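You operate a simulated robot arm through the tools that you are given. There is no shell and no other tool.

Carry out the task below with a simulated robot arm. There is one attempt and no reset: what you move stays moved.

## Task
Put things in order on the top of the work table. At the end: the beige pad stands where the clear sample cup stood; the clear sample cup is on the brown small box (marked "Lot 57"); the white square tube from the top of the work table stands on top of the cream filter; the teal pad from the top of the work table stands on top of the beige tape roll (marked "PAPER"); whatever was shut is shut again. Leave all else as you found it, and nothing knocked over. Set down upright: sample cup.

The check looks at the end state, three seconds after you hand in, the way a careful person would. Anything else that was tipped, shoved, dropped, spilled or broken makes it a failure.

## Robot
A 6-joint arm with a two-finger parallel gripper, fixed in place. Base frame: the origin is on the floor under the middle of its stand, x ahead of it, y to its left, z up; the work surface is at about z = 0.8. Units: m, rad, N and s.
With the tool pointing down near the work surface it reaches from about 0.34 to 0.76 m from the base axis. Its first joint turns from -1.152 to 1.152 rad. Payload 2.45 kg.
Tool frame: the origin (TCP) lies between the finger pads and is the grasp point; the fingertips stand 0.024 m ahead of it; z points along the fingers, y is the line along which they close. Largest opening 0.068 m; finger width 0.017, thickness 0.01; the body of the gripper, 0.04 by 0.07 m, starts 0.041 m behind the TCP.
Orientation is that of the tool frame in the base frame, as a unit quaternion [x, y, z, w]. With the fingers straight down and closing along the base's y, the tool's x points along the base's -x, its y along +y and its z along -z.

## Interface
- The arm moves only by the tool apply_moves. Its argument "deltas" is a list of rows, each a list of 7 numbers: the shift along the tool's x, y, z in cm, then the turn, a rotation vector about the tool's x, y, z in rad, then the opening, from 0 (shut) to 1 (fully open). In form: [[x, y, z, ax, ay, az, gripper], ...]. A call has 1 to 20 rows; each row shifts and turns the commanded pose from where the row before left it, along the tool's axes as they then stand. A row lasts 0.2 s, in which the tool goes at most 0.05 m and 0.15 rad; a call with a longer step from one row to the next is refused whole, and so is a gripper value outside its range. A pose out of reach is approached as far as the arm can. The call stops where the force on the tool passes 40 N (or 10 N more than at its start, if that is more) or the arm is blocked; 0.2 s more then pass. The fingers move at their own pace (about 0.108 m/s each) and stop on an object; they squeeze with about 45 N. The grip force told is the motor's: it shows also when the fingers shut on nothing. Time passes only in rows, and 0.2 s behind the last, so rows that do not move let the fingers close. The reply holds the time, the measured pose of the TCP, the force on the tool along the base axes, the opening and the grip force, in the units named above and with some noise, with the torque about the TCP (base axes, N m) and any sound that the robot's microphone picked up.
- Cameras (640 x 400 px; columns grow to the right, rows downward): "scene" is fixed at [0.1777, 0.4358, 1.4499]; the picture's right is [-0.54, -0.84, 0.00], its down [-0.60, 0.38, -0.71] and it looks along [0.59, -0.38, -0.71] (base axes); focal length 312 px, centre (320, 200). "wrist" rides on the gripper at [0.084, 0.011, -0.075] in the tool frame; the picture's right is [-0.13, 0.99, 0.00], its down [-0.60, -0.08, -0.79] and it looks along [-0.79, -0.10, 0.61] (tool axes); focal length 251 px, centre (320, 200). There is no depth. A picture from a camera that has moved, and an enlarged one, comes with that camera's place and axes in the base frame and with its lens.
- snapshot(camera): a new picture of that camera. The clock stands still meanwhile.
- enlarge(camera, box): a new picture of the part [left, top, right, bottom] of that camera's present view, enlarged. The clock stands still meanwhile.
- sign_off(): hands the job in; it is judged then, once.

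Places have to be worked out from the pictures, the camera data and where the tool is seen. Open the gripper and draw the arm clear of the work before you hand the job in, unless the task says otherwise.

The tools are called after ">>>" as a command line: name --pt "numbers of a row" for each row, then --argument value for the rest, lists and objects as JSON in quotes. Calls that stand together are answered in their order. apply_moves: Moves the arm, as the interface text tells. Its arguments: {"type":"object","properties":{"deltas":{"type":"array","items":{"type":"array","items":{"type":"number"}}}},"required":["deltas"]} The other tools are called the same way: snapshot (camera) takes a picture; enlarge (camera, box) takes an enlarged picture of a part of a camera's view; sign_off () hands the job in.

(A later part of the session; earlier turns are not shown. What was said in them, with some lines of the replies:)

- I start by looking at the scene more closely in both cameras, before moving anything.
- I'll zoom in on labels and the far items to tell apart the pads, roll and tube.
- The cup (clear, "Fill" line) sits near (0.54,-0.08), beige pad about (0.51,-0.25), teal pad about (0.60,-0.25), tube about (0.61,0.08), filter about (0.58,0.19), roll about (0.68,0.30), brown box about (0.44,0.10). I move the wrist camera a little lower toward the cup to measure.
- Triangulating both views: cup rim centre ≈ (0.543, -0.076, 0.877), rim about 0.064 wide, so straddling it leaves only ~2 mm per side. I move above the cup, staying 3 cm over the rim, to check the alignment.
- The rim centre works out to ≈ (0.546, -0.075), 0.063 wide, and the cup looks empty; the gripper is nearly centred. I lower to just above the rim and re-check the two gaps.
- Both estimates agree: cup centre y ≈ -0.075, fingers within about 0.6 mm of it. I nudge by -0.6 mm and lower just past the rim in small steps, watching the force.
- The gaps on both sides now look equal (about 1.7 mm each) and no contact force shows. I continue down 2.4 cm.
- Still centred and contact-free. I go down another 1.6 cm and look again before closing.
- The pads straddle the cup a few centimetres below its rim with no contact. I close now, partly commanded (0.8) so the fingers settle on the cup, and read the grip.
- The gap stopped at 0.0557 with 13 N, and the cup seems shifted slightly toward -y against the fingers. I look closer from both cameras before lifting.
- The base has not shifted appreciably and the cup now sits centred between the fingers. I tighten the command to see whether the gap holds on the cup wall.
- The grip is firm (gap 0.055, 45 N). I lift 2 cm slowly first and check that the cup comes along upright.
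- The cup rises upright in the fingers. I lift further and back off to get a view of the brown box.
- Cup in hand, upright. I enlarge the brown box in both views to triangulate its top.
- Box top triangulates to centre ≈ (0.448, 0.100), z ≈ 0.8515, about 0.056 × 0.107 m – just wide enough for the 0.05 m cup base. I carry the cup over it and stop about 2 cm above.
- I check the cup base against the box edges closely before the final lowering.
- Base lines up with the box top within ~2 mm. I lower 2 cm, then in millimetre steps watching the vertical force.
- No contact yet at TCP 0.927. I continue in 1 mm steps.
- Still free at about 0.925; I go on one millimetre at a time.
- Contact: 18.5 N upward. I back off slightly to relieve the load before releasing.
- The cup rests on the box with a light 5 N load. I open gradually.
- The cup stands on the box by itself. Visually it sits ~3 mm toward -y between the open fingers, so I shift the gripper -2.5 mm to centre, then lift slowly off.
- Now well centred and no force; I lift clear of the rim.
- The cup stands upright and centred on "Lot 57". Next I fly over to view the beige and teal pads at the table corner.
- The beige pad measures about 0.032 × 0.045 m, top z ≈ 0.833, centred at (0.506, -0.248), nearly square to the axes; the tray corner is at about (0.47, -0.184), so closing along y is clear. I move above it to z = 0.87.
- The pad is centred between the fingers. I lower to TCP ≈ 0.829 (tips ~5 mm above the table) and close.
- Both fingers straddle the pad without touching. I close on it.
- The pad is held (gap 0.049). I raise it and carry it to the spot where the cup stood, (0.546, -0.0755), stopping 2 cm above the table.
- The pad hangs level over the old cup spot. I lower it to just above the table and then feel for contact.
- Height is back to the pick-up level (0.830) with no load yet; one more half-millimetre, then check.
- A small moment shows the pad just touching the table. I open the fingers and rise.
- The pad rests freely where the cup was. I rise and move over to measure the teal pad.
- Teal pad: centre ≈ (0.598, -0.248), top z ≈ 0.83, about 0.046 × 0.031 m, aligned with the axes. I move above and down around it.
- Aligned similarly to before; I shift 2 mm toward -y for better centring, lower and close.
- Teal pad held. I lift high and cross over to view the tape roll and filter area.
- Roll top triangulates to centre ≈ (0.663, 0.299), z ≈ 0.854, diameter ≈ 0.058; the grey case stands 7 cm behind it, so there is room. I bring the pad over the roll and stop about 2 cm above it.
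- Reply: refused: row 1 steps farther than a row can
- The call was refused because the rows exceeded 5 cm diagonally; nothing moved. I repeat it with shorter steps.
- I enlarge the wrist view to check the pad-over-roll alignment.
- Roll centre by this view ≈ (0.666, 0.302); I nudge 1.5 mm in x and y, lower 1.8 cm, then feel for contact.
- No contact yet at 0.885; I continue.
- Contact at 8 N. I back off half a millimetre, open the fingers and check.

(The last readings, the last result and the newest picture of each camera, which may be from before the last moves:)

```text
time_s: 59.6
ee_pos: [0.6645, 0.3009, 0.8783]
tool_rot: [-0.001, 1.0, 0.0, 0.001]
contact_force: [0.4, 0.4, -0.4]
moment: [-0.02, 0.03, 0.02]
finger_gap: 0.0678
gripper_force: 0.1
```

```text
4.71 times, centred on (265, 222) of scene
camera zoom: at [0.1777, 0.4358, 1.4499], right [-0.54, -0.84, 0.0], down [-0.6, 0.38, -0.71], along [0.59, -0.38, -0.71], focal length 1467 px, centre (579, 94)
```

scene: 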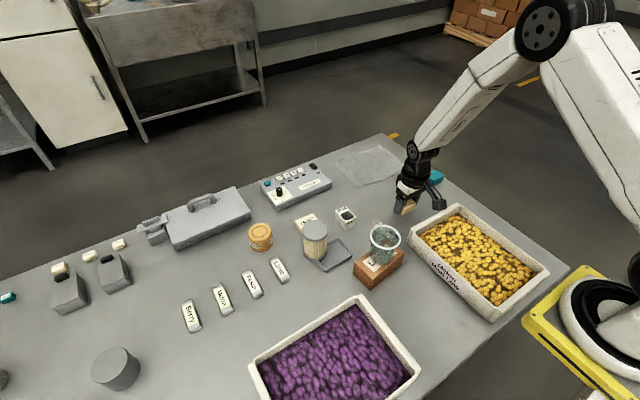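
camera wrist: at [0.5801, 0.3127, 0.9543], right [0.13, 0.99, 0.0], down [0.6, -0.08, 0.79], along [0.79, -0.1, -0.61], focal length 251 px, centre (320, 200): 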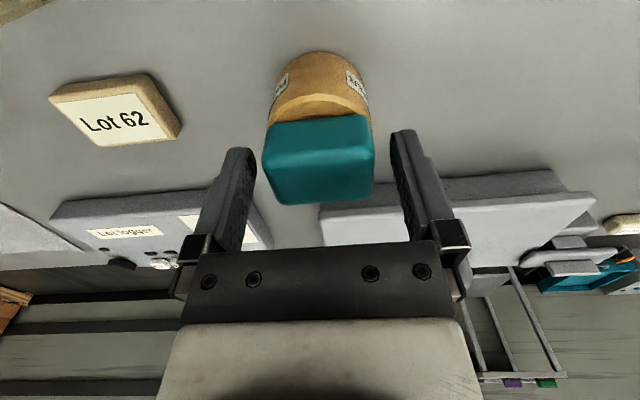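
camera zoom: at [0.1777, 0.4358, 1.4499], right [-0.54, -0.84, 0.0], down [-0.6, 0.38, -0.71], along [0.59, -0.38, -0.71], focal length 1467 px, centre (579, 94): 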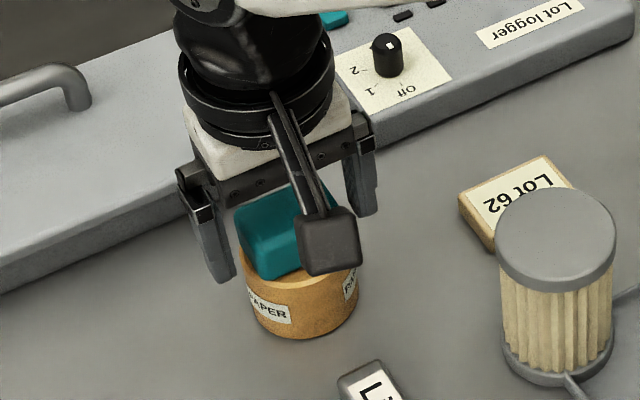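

The teal pad rests on the roll. I rise straight up, then go to view the white tube and the filter.

>>> apply_moves --pt "0 0 -0.7 0 0 0 1" --pt "0 0 -1.3 0 0 0 1" --pt "0 0 -3 0 0 0 1" --pt "0 0 -3.5 0 0 0 1" --pt "0 0 -3.5 0 0 0 1" --pt "0 0 -3.3 0 0 0 1" --pt "3.29 -3.61 0 0 0 0 1" --pt "3.29 -3.61 0 0 0 0 1" --pt "3.29 -3.61 0 0 0 0 1" --pt "3.29 -3.61 0 0 0 0 1" --pt "3.29 -3.61 0 0 0 0 1" --pt "0 0 0 0 0 0 1" --pt "0 0 0 0 0 0 1"

>>> snapshot --camera "wrist"

>>> enlarge --camera "wrist" --box '[240, 60, 400, 160]'

>>> enlarge --camera "scene" --box '[230, 180, 370, 280]'

```text
time_s: 62.4
ee_pos: [0.4985, 0.1205, 1.0306]
tool_rot: [0.0, 1.0, 0.0, 0.001]
contact_force: [0.1, 0.0, 0.0]
moment: [-0.05, -0.01, 0.03]
finger_gap: 0.0679
gripper_force: 0.1
```

```text
taken
camera wrist: at [0.4131, 0.1322, 1.1068], right [0.13, 0.99, 0.0], down [0.6, -0.08, 0.79], along [0.79, -0.1, -0.61], focal length 251 px, centre (320, 200)
```

wrist: 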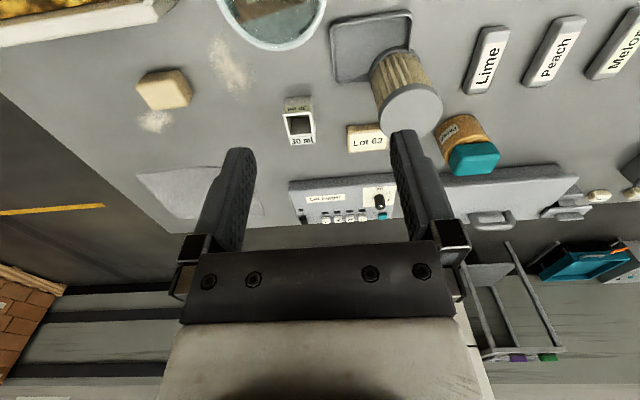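

```text
4.00 times, centred on (320, 110) of wrist
camera zoom: at [0.4131, 0.1322, 1.1068], right [0.13, 0.99, 0.0], down [0.6, -0.08, 0.79], along [0.79, -0.1, -0.61], focal length 1006 px, centre (320, 560)
```

zoom: 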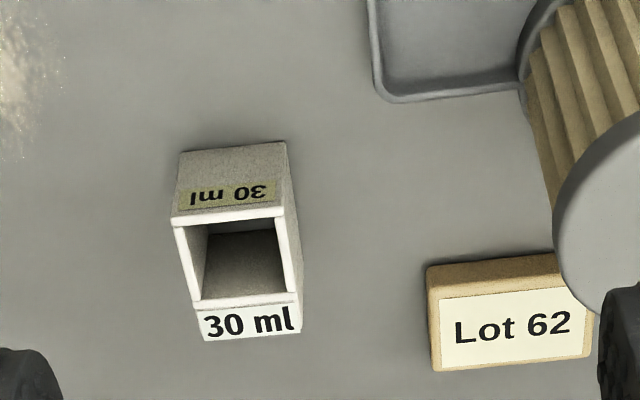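

```text
4.00 times, centred on (300, 230) of scene
camera zoom: at [0.1777, 0.4358, 1.4499], right [-0.54, -0.84, 0.0], down [-0.6, 0.38, -0.71], along [0.59, -0.38, -0.71], focal length 1247 px, centre (400, 80)
```

zoom: 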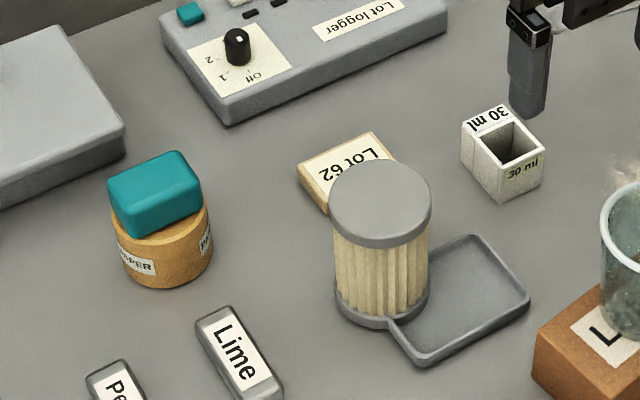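

The teal pad stands well on the roll. I zoom further on the tube, since its far side carries a label whose geometry I must understand, and on the filter top.

>>> enlarge --camera "scene" --box '[325, 195, 375, 240]'

>>> enlarge --camera "wrist" --box '[270, 85, 330, 160]'

>>> enlarge --camera "wrist" --box '[330, 20, 510, 140]'

```text
8.89 times, centred on (350, 218) of scene
camera zoom: at [0.1777, 0.4358, 1.4499], right [-0.54, -0.84, 0.0], down [-0.6, 0.38, -0.71], along [0.59, -0.38, -0.71], focal length 2771 px, centre (53, 44)
```

zoom: 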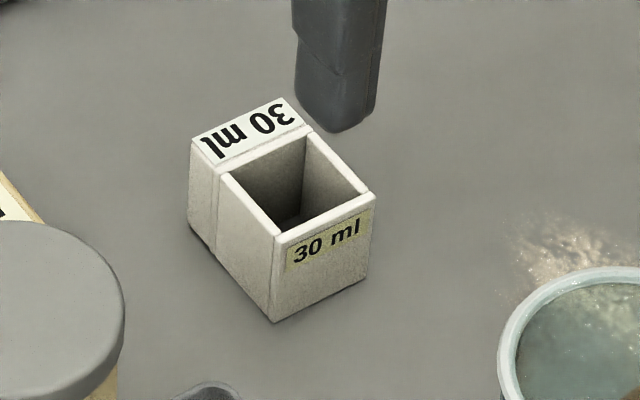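

```text
5.33 times, centred on (300, 122) of wrist
camera zoom: at [0.4131, 0.1322, 1.1068], right [0.13, 0.99, 0.0], down [0.6, -0.08, 0.79], along [0.79, -0.1, -0.61], focal length 1341 px, centre (427, 613)
```

zoom: 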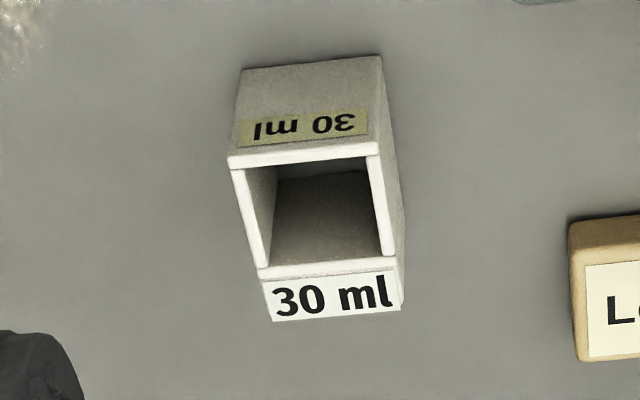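

```text
3.33 times, centred on (420, 80) of wrist
camera zoom: at [0.4131, 0.1322, 1.1068], right [0.13, 0.99, 0.0], down [0.6, -0.08, 0.79], along [0.79, -0.1, -0.61], focal length 838 px, centre (-13, 600)
```

zoom: 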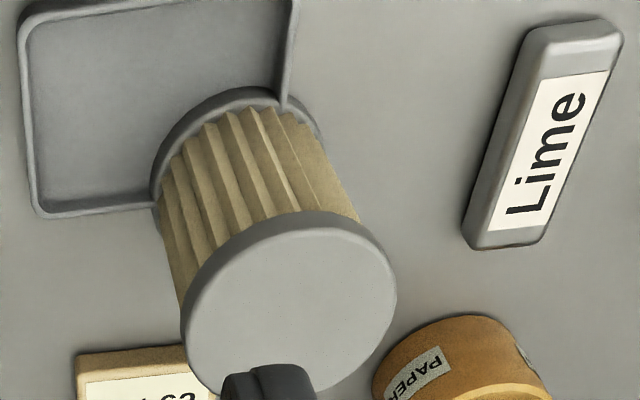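

The tube measures about 0.034 m wide in y (0.064–0.098), near face x ≈ 0.586, top z ≈ 0.84, with a thicker labelled wall on its far side; filter top ≈ (0.564, 0.201), z ≈ 0.892, ⌀ 0.06. I move above the tube and look again from closer.

>>> apply_moves --pt "-3.5 -1.28 0 0 0 0 1" --pt "-3.5 -1.28 0 0 0 0 1" --pt "-3.5 -1.29 0 0 0 0 1" --pt "0 0 4 0 0 0 1" --pt "0 0 4 0 0 0 1" --pt "0 0 4 0 0 0 1" --pt "0 0 2 0 0 0 1" --pt "0 0 0 0 0 0 1" --pt "0 0 0 0 0 0 1"

>>> snapshot --camera "wrist"

>>> enlarge --camera "wrist" --box '[220, 60, 420, 185]'

>>> enlarge --camera "scene" --box '[300, 170, 390, 240]'

```text
time_s: 64.4
ee_pos: [0.6048, 0.0823, 0.8921]
tool_rot: [0.0, 1.0, -0.001, 0.001]
contact_force: [0.2, -0.1, 0.2]
moment: [-0.02, 0.0, 0.0]
finger_gap: 0.0679
gripper_force: 0.1
```

```text
taken
camera wrist: at [0.5199, 0.0942, 0.9685], right [0.13, 0.99, 0.0], down [0.6, -0.08, 0.79], along [0.79, -0.1, -0.61], focal length 251 px, centre (320, 200)
```

wrist: 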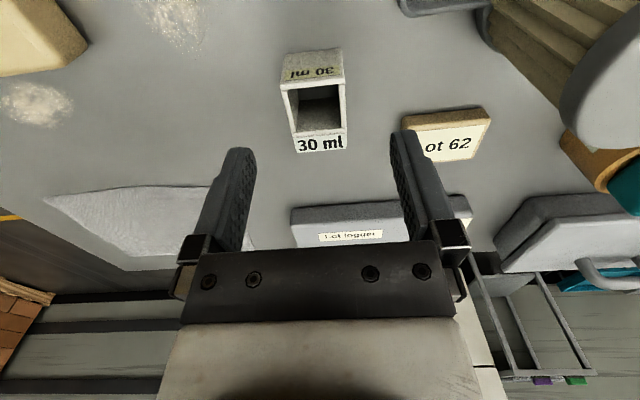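

```text
3.20 times, centred on (320, 122) of wrist
camera zoom: at [0.5199, 0.0942, 0.9685], right [0.13, 0.99, 0.0], down [0.6, -0.08, 0.79], along [0.79, -0.1, -0.61], focal length 805 px, centre (320, 448)
```

zoom: 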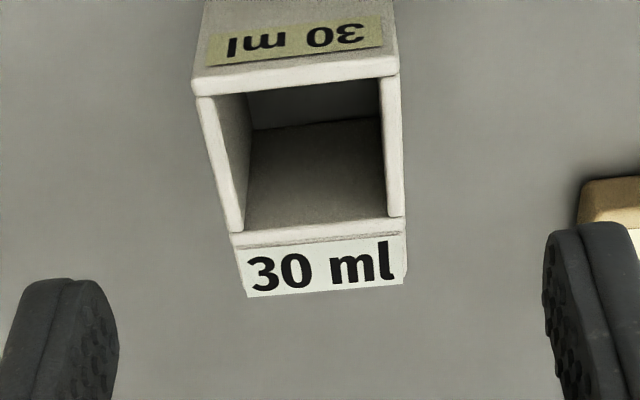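

```text
5.71 times, centred on (345, 205) of scene
camera zoom: at [0.1777, 0.4358, 1.4499], right [-0.54, -0.84, 0.0], down [-0.6, 0.38, -0.71], along [0.59, -0.38, -0.71], focal length 1781 px, centre (177, 171)
```

zoom: 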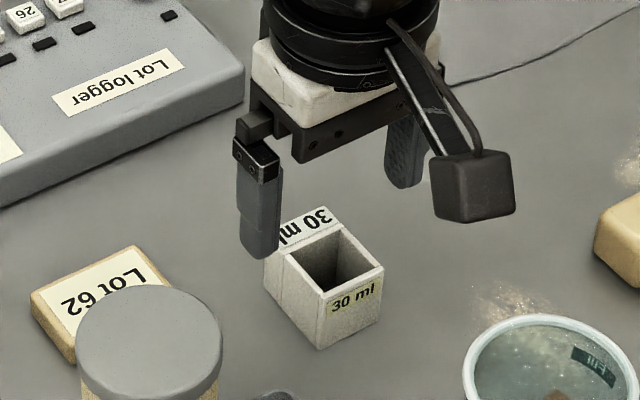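

Tube spans x 0.588–0.634, y 0.064–0.098 and is centred between the fingers. I lower to TCP 0.83 and close on it along y.

>>> apply_moves --pt "-0.3 0 1.8 0 0 0 1" --pt "0 0 1.8 0 0 0 1" --pt "0 0 1.4 0 0 0 1" --pt "0 0 0.95 0 0 0 1" --pt "0 0 0 0 0 0 1"

>>> snapshot --camera "wrist"

>>> enlarge --camera "scene" --box '[300, 170, 390, 240]'

```text
time_s: 65.6
ee_pos: [0.6088, 0.0829, 0.8316]
tool_rot: [0.0, 1.0, -0.001, 0.0]
contact_force: [0.3, -0.7, -0.8]
moment: [-0.01, -0.01, -0.02]
finger_gap: 0.0681
gripper_force: 0.0
```

```text
taken
camera wrist: at [0.5239, 0.0936, 0.9086], right [0.13, 0.99, 0.0], down [0.6, -0.08, 0.79], along [0.79, -0.1, -0.61], focal length 251 px, centre (320, 200)
```

wrist: 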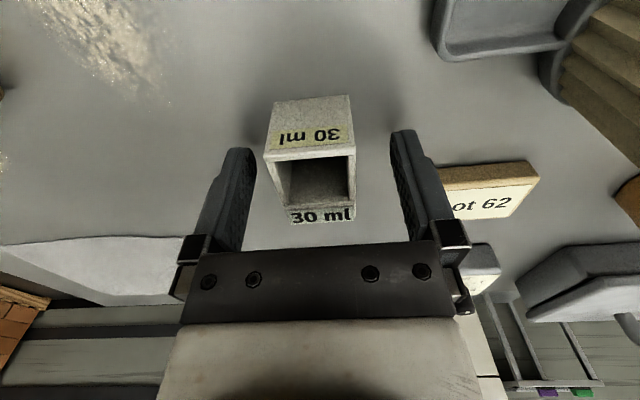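

```text
5.71 times, centred on (345, 205) of scene
camera zoom: at [0.1777, 0.4358, 1.4499], right [-0.54, -0.84, 0.0], down [-0.6, 0.38, -0.71], along [0.59, -0.38, -0.71], focal length 1781 px, centre (177, 171)
```

zoom: 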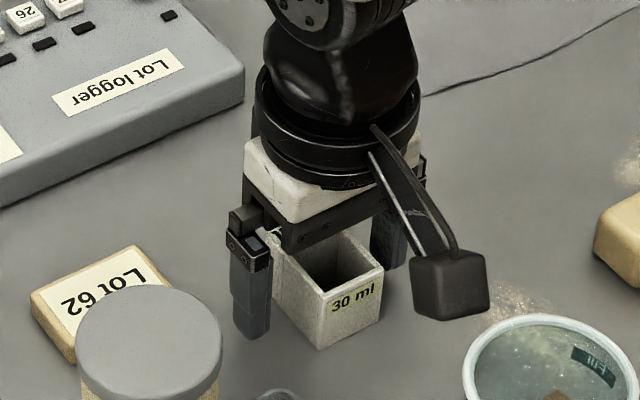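

Straddling without contact. I close and lift 2 cm to see whether the whole piece comes along.

>>> apply_moves --pt "0 0 0 0 0 0 0.7" --pt "0 0 0 0 0 0 0.5" --pt "0 0 0 0 0 0 0.38" --pt "0 0 0 0 0 0 0.38" --pt "0 0 0 0 0 0 0.38"

>>> apply_moves --pt "0 0 -0.5 0 0 0 0.38" --pt "0 0 -0.7 0 0 0 0.38" --pt "0 0 -0.8 0 0 0 0.38" --pt "0 0 0 0 0 0 0.38"

>>> snapshot --camera "wrist"

>>> enlarge --camera "scene" --box '[300, 170, 390, 240]'

```text
time_s: 66.8
ee_pos: [0.6088, 0.0812, 0.8336]
tool_rot: [0.0, 1.0, 0.0, 0.001]
contact_force: [-0.4, -0.3, 0.6]
moment: [0.01, 0.03, 0.04]
finger_gap: 0.0337
gripper_force: 44.6
```

```text
time_s: 67.8
ee_pos: [0.609, 0.0822, 0.851]
tool_rot: [-0.001, 1.0, 0.001, 0.001]
contact_force: [0.1, -0.8, 0.2]
moment: [0.01, 0.02, 0.04]
finger_gap: 0.0337
gripper_force: 44.9
```

```text
taken
camera wrist: at [0.5236, 0.094, 0.9272], right [0.13, 0.99, 0.0], down [0.6, -0.08, 0.79], along [0.79, -0.1, -0.61], focal length 251 px, centre (320, 200)
```

wrist: 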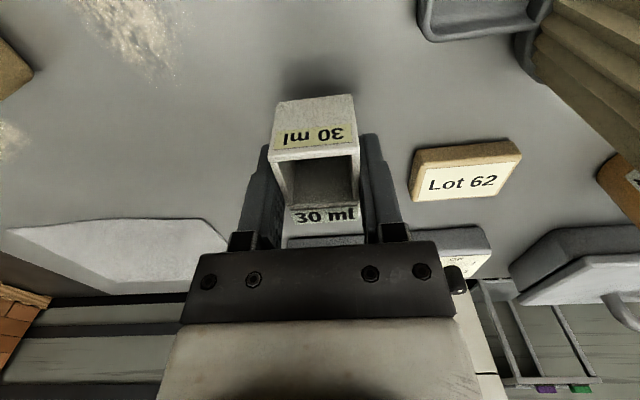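

```text
5.71 times, centred on (345, 205) of scene
camera zoom: at [0.1777, 0.4358, 1.4499], right [-0.54, -0.84, 0.0], down [-0.6, 0.38, -0.71], along [0.59, -0.38, -0.71], focal length 1781 px, centre (177, 171)
```

zoom: 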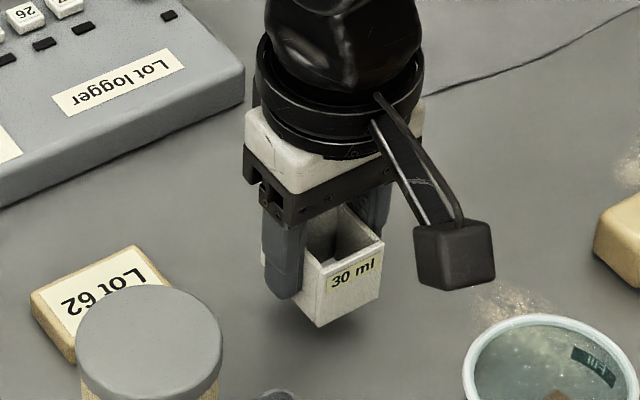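

The whole tube including its labelled back came up (gap 0.034). I raise it and back off to take a clean look at the filter's top.

>>> apply_moves --pt "0 0 -4.2 0 0 0 0.38" --pt "0 0 -4.2 0 0 0 0.38" --pt "0 0 -4.3 0 0 0 0.38" --pt "0 0 -4.3 0 0 0 0.38" --pt "3.6 1.45 0 0 0 0 0.38" --pt "3.6 1.45 0 0 0 0 0.38" --pt "3.6 1.45 0 0 0 0 0.38" --pt "0 0 0 0 0 0 0.38" --pt "0 0 0 0 0 0 0.38"

>>> snapshot --camera "wrist"

>>> enlarge --camera "wrist" --box '[340, 40, 500, 160]'

>>> enlarge --camera "scene" --box '[280, 200, 370, 280]'

```text
time_s: 69.8
ee_pos: [0.4988, 0.1277, 1.0184]
tool_rot: [0.0, 1.0, -0.001, 0.001]
contact_force: [-0.3, 0.0, -0.3]
moment: [-0.02, -0.02, 0.0]
finger_gap: 0.0336
gripper_force: 45.2
```

```text
taken
camera wrist: at [0.4132, 0.1392, 1.0962], right [0.13, 0.99, 0.0], down [0.6, -0.08, 0.79], along [0.79, -0.1, -0.61], focal length 251 px, centre (320, 200)
```

wrist: 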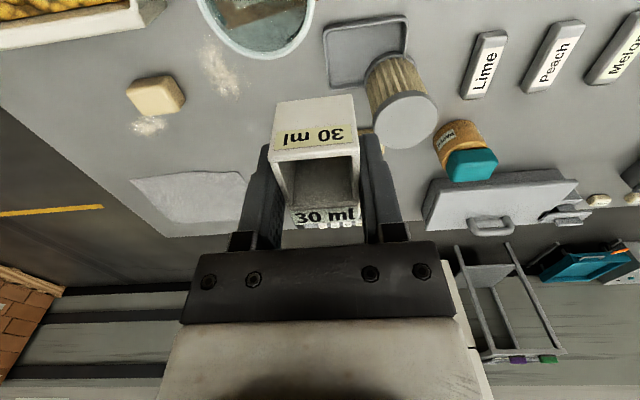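

```text
3.33 times, centred on (420, 100) of wrist
camera zoom: at [0.4132, 0.1392, 1.0962], right [0.13, 0.99, 0.0], down [0.6, -0.08, 0.79], along [0.79, -0.1, -0.61], focal length 838 px, centre (-13, 533)
```

zoom: 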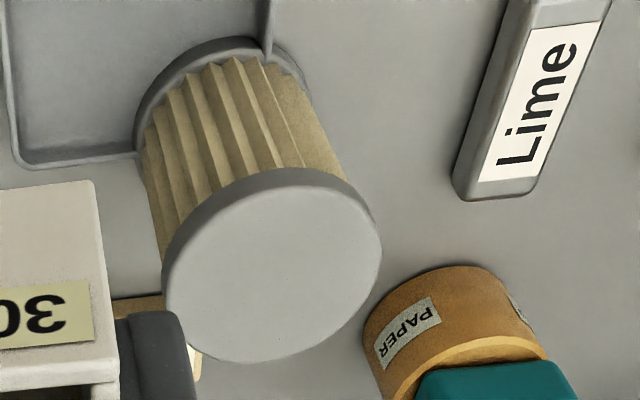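

```text
5.00 times, centred on (325, 240) of scene
camera zoom: at [0.1777, 0.4358, 1.4499], right [-0.54, -0.84, 0.0], down [-0.6, 0.38, -0.71], along [0.59, -0.38, -0.71], focal length 1558 px, centre (295, 0)
```

zoom: 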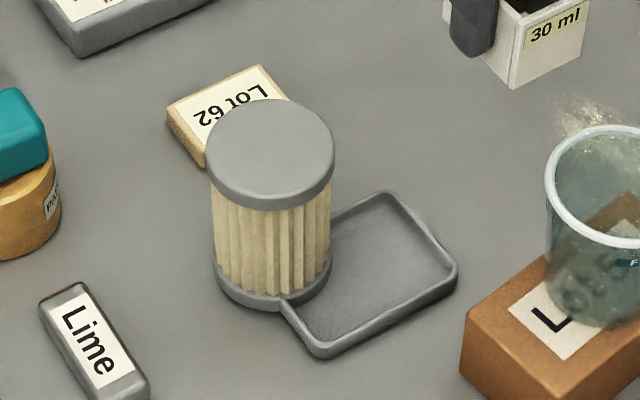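

Filter top centre ≈ (0.569, 0.2005), z ≈ 0.89, ⌀ 0.06. I carry the tube over it and stop ~2 cm above.

>>> apply_moves --pt "-2.2 2.53 0 0 0 0 0.38" --pt "-2.2 2.53 0 0 0 0 0.38" --pt "-2.1 2.54 0 0 0 0 0.38" --pt "0 0 3.0 0 0 0 0.38" --pt "0 0 3.0 0 0 0 0.38" --pt "0 0 1.5 0 0 0 0.38" --pt "0 0 0 0 0 0 0.38" --pt "0 0 0 0 0 0 0.38"

>>> snapshot --camera "wrist"

>>> enlarge --camera "wrist" --box '[220, 10, 420, 135]'

>>> enlarge --camera "scene" --box '[270, 170, 370, 260]'

```text
time_s: 71.6
ee_pos: [0.5642, 0.2032, 0.9478]
tool_rot: [-0.001, 1.0, 0.001, 0.001]
contact_force: [-0.6, 0.2, -1.0]
moment: [-0.01, 0.0, 0.03]
finger_gap: 0.0339
gripper_force: 44.5
```

```text
taken
camera wrist: at [0.4798, 0.2136, 1.0223], right [0.13, 0.99, 0.0], down [0.6, -0.08, 0.79], along [0.79, -0.1, -0.61], focal length 251 px, centre (320, 200)
```

wrist: 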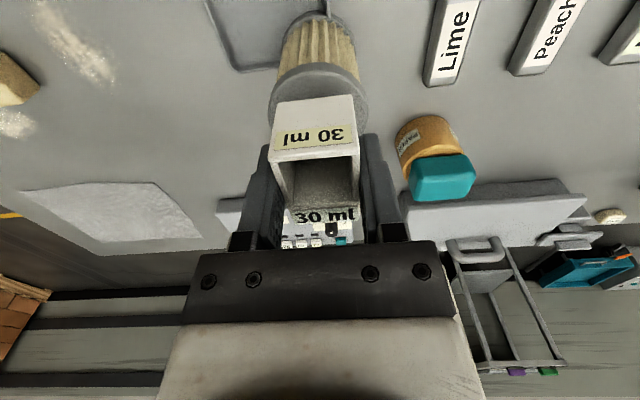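

```text
3.20 times, centred on (320, 72) of wrist
camera zoom: at [0.4798, 0.2136, 1.0223], right [0.13, 0.99, 0.0], down [0.6, -0.08, 0.79], along [0.79, -0.1, -0.61], focal length 805 px, centre (320, 608)
```

zoom: 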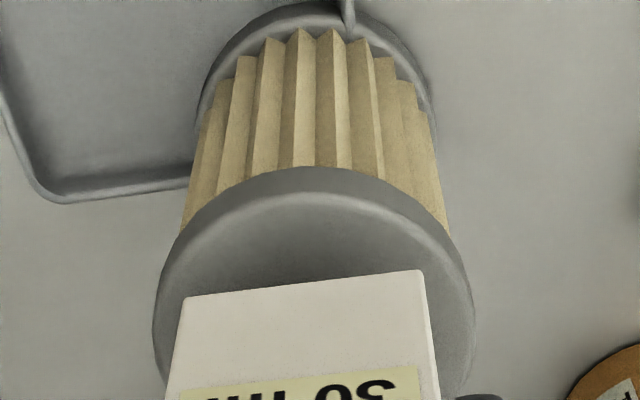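

```text
4.44 times, centred on (320, 215) of scene
camera zoom: at [0.1777, 0.4358, 1.4499], right [-0.54, -0.84, 0.0], down [-0.6, 0.38, -0.71], along [0.59, -0.38, -0.71], focal length 1385 px, centre (320, 133)
```

zoom: 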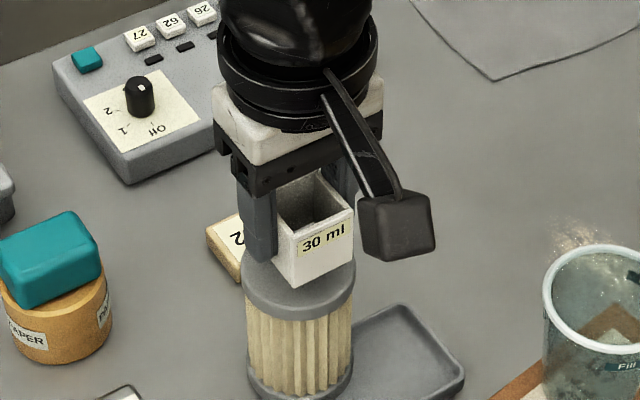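

Aligned: filter centre ≈ (0.571, 0.201), tube centre ≈ (0.568, 0.2005). I lower 1.8 cm, then feel for contact in millimetres.

>>> apply_moves --pt "-0.15 0 0.6 0 0 0 0.38" --pt "0 0 0.6 0 0 0 0.38" --pt "0 0 0.6 0 0 0 0.38" --pt "0 0 0 0 0 0 0.38"

>>> apply_moves --pt "0 0 0.1 0 0 0 0.38" --pt "0 0 0.1 0 0 0 0.38" --pt "0 0 0 0 0 0 0.38"

>>> apply_moves --pt "0 0 0.1 0 0 0 0.38" --pt "0 0 0 0 0 0 0.38"

>>> apply_moves --pt "0 0 0.1 0 0 0 0.38" --pt "0 0 0 0 0 0 0.38"

```text
time_s: 72.6
ee_pos: [0.5658, 0.202, 0.9283]
tool_rot: [0.0, 1.0, 0.0, 0.002]
contact_force: [0.7, 0.9, -0.8]
moment: [0.02, 0.01, 0.0]
finger_gap: 0.034
gripper_force: 45.1
```

```text
time_s: 73.4
ee_pos: [0.567, 0.2016, 0.927]
tool_rot: [0.0, 1.0, 0.0, 0.001]
contact_force: [-1.1, -0.1, 2.6]
moment: [-0.02, 0.1, 0.01]
finger_gap: 0.034
gripper_force: 44.6
```

```text
time_s: 74.0
ee_pos: [0.5673, 0.2012, 0.9273]
tool_rot: [0.0, 1.0, 0.001, 0.001]
contact_force: [-1.9, -0.5, 10.1]
moment: [-0.07, 0.21, 0.0]
finger_gap: 0.0337
gripper_force: 45.6
```

```text
time_s: 74.6
ee_pos: [0.5679, 0.2017, 0.9256]
tool_rot: [0.0, 1.0, 0.001, 0.003]
contact_force: [-4.1, -1.1, 25.7]
moment: [-0.16, 0.47, -0.02]
finger_gap: 0.0336
gripper_force: 44.5
```

Contact found at about TCP 0.925 (25 N now). I raise 1.5 mm to unload before releasing.

>>> apply_moves --pt "0 0 -0.1 0 0 0 0.38" --pt "0 0 0 0 0 0 0.38"

>>> enlarge --camera "scene" --box '[270, 180, 370, 270]'

>>> enlarge --camera "wrist" --box '[220, 10, 420, 135]'

```text
time_s: 75.2
ee_pos: [0.5663, 0.202, 0.9263]
tool_rot: [0.0, 1.0, 0.001, 0.002]
contact_force: [0.3, 0.2, 20.5]
moment: [-0.03, -0.04, -0.01]
finger_gap: 0.0337
gripper_force: 45.6
```

```text
4.44 times, centred on (320, 225) of scene
camera zoom: at [0.1773, 0.4357, 1.45], right [-0.54, -0.84, 0.0], down [-0.6, 0.38, -0.71], along [0.59, -0.38, -0.71], focal length 1385 px, centre (320, 89)
```

zoom: 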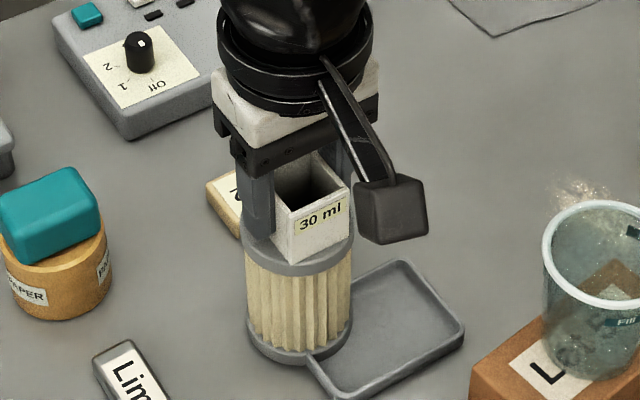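

```text
3.20 times, centred on (320, 72) of wrist
camera zoom: at [0.4825, 0.2134, 1.0018], right [0.13, 0.99, 0.0], down [0.6, -0.08, 0.8], along [0.79, -0.1, -0.61], focal length 805 px, centre (320, 608)
```

zoom: 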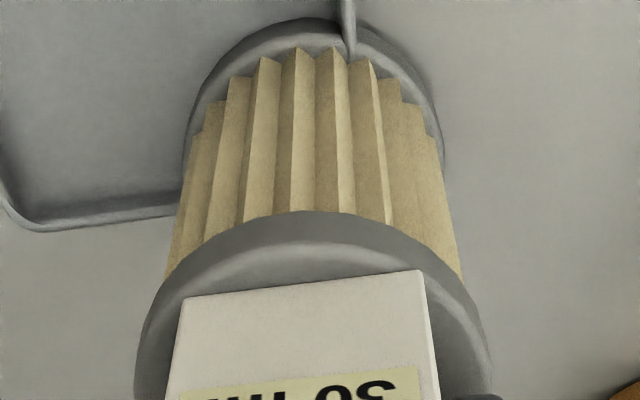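

>>> apply_moves --pt "0 0 -0.07 0 0 0 0.38" --pt "0 0 0 0 0 0 0.38"

```text
time_s: 75.8
ee_pos: [0.5659, 0.2018, 0.9255]
tool_rot: [-0.001, 1.0, 0.0, 0.001]
contact_force: [4.3, 1.8, 12.6]
moment: [0.03, -0.32, 0.03]
finger_gap: 0.0335
gripper_force: 45.0
```

Still 12.6 N; I relieve a bit more.

>>> apply_moves --pt "0 0 -0.06 0 0 0 0.38" --pt "0 0 0 0 0 0 0.38"

```text
time_s: 76.4
ee_pos: [0.5665, 0.2011, 0.9268]
tool_rot: [0.0, 1.0, 0.0, 0.0]
contact_force: [2.3, -0.3, 8.4]
moment: [0.01, -0.25, 0.04]
finger_gap: 0.0338
gripper_force: 44.2
```

>>> apply_moves --pt "0 0 -0.06 0 0 0 0.38" --pt "0 0 0 0 0 0 0.38"

```text
time_s: 77.0
ee_pos: [0.5658, 0.2019, 0.9256]
tool_rot: [0.0, 1.0, -0.001, -0.001]
contact_force: [1.8, -1.3, 1.7]
moment: [0.0, -0.08, -0.02]
finger_gap: 0.0336
gripper_force: 44.3
```

Load is down to under 2 N, so I open the fingers gradually.

>>> apply_moves --pt "0 0 0 0 0 0 0.5" --pt "0 0 0 0 0 0 0.6" --pt "0 0 0 0 0 0 0.8" --pt "0 0 0 0 0 0 1" --pt "0 0 0 0 0 0 1"

>>> snapshot --camera "wrist"

>>> enlarge --camera "scene" --box '[270, 180, 370, 270]'

```text
time_s: 78.2
ee_pos: [0.5663, 0.2021, 0.9276]
tool_rot: [0.0, 1.0, 0.0, 0.001]
contact_force: [-0.1, 0.0, 0.8]
moment: [-0.02, 0.04, 0.05]
finger_gap: 0.0681
gripper_force: 0.0
```

```text
taken
camera wrist: at [0.4815, 0.2134, 1.0032], right [0.13, 0.99, 0.0], down [0.6, -0.08, 0.79], along [0.79, -0.1, -0.61], focal length 251 px, centre (320, 200)
```

wrist: 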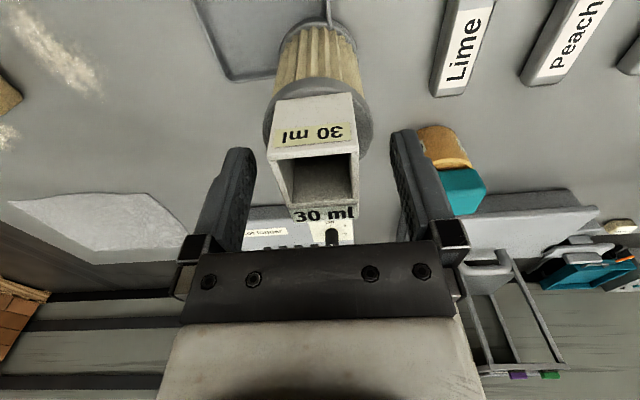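

```text
4.44 times, centred on (320, 225) of scene
camera zoom: at [0.1777, 0.4358, 1.4499], right [-0.54, -0.84, 0.0], down [-0.6, 0.38, -0.71], along [0.59, -0.38, -0.71], focal length 1385 px, centre (320, 89)
```

zoom: 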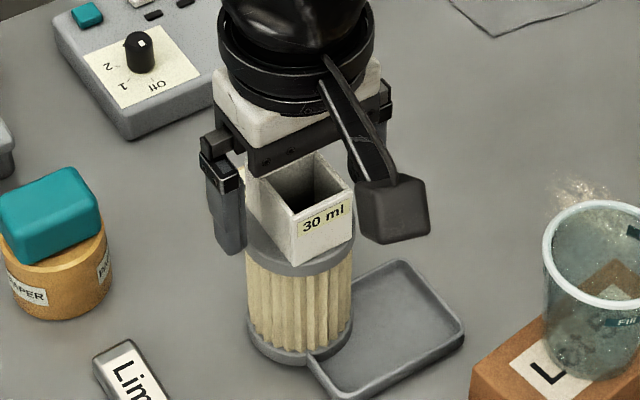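

The tube stands free on the filter. I rise straight up and withdraw toward the start pose.

>>> apply_moves --pt "0 0 -0.7 0 0 0 1" --pt "0 0 -1.3 0 0 0 1" --pt "0 0 -3 0 0 0 1" --pt "0 0 -4 0 0 0 1" --pt "0 0 -4 0 0 0 1" --pt "0 0 -4 0 0 0 1" --pt "2.5 -4 0 0 0 0 1" --pt "2.5 -4 0 0 0 0 1" --pt "2.5 -4 0 0 0 0 1" --pt "2.5 -4 0 0 0 0 1" --pt "2.3 -4 0 0 0 0 1" --pt "0 -4 0 0 0 0 1" --pt "0 0 0 0 0 0 1" --pt "0 0 0 0 0 0 1"

>>> snapshot --camera "scene"

>>> snapshot --camera "wrist"

>>> enlarge --camera "scene" --box '[230, 150, 470, 300]'

```text
time_s: 81.2
ee_pos: [0.4432, -0.0421, 1.0978]
tool_rot: [0.0, 1.0, 0.0, 0.001]
contact_force: [0.7, 0.9, 0.6]
moment: [0.0, 0.02, 0.02]
finger_gap: 0.068
gripper_force: 0.1
```

```text
taken
```

scene: 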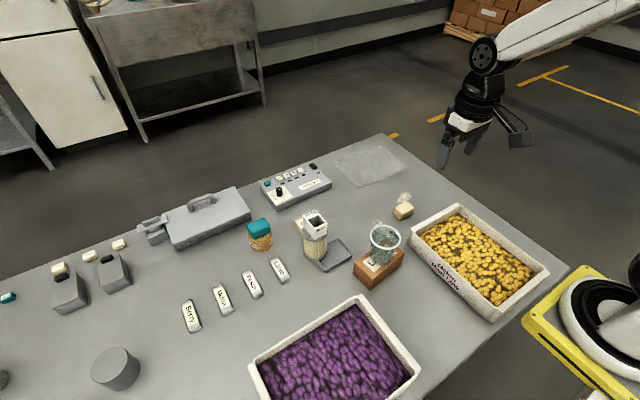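

```text
taken
camera wrist: at [0.3582, -0.0298, 1.1738], right [0.13, 0.99, 0.0], down [0.6, -0.08, 0.79], along [0.79, -0.1, -0.61], focal length 251 px, centre (320, 200)
```

wrist: 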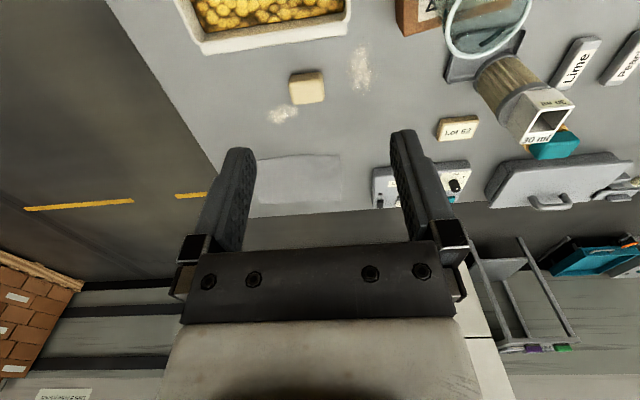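

```text
2.67 times, centred on (350, 225) of scene
camera zoom: at [0.1777, 0.4358, 1.4499], right [-0.54, -0.84, 0.0], down [-0.6, 0.38, -0.71], along [0.59, -0.38, -0.71], focal length 831 px, centre (240, 133)
```

zoom: 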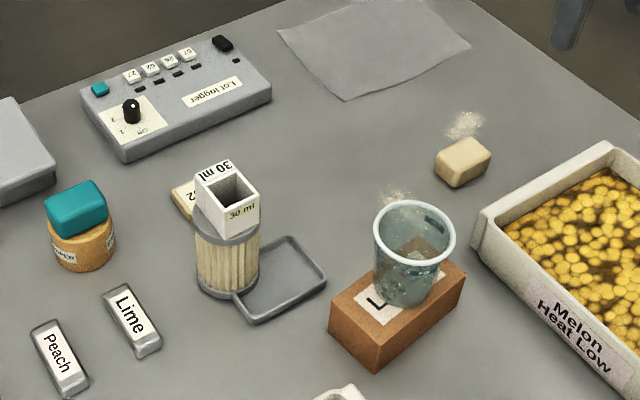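

All four placements look right. Before handing in I inspect the two "Dry" blocks at the far left once more to be sure they aren't the pads meant, and check the placed items closely.

>>> enlarge --camera "scene" --box '[0, 280, 60, 330]'

>>> enlarge --camera "scene" --box '[240, 200, 340, 280]'

>>> enlarge --camera "scene" --box '[345, 185, 425, 295]'

>>> enlarge --camera "wrist" --box '[400, 0, 640, 220]'

```text
8.00 times, centred on (30, 305) of scene
camera zoom: at [0.1777, 0.4358, 1.4499], right [-0.54, -0.84, 0.0], down [-0.6, 0.38, -0.71], along [0.59, -0.38, -0.71], focal length 2494 px, centre (2640, -640)
```

zoom: 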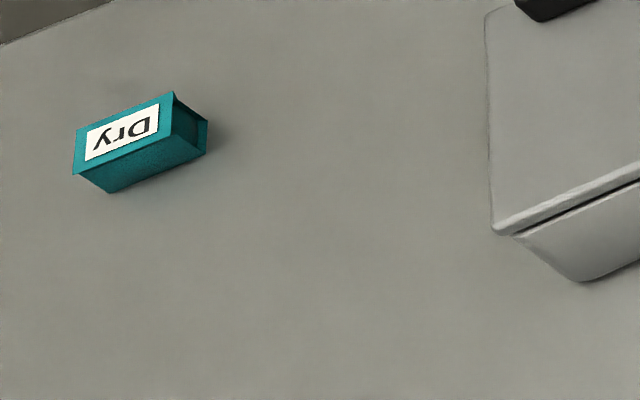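

```text
5.00 times, centred on (290, 240) of scene
camera zoom: at [0.1777, 0.4358, 1.4499], right [-0.54, -0.84, 0.0], down [-0.6, 0.38, -0.71], along [0.59, -0.38, -0.71], focal length 1558 px, centre (470, 0)
```

zoom: 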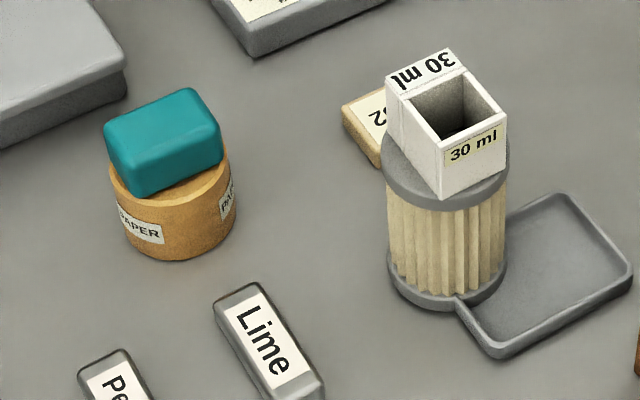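

```text
3.64 times, centred on (385, 240) of scene
camera zoom: at [0.1777, 0.4358, 1.4499], right [-0.54, -0.84, 0.0], down [-0.6, 0.38, -0.71], along [0.59, -0.38, -0.71], focal length 1134 px, centre (84, 54)
```

zoom: 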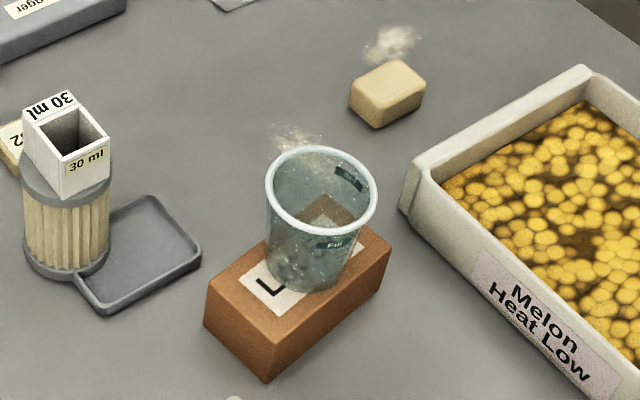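

```text
1.82 times, centred on (520, 110) of wrist
camera zoom: at [0.3582, -0.0298, 1.1738], right [0.13, 0.99, 0.0], down [0.6, -0.08, 0.79], along [0.79, -0.1, -0.61], focal length 457 px, centre (-44, 364)
```

zoom: 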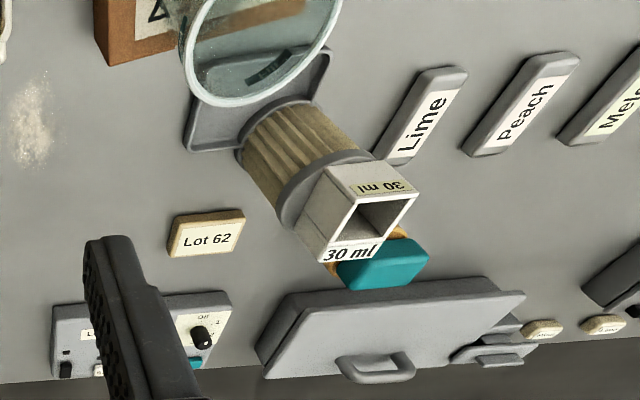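

The "Dry" blocks are small labelled cartons, not pads, so the right items were moved. The cup stands upright on "Lot 57", the beige pad is on the cup's old spot, the tube is on the filter and the teal pad is on the "PAPER" roll. Nothing else has shifted, nothing was opened, and the open gripper is clear of the work, so I hand in.

>>> sign_off

```text
The job is handed in.
```

All four items are in place and I have handed the job in; the result of the check has not come back.

- **Sample cup:** it stands upright on the brown box marked "Lot 57". It looked empty, and no spill showed in the pictures.
- **Beige pad:** it stands where the cup stood, within a few millimetres by my measurement.
- **White square tube:** it stands on top of the cream filter. While setting it down I pressed on the filter with about 26 N, then eased off before letting go. In the last pictures the filter looked upright and unmoved.
- **Teal pad:** it stands on top of the tape roll marked "PAPER".

I took the plain, unmarked pads to be the ones meant. The teal "Dry" block at the far left looked like a small square-cornered carton rather than a pad, so I left it and the beige one beside it alone.

Nothing was opened, so nothing needed shutting again. I saw nothing else moved or knocked over. The gripper is open and the arm is back near its starting position.
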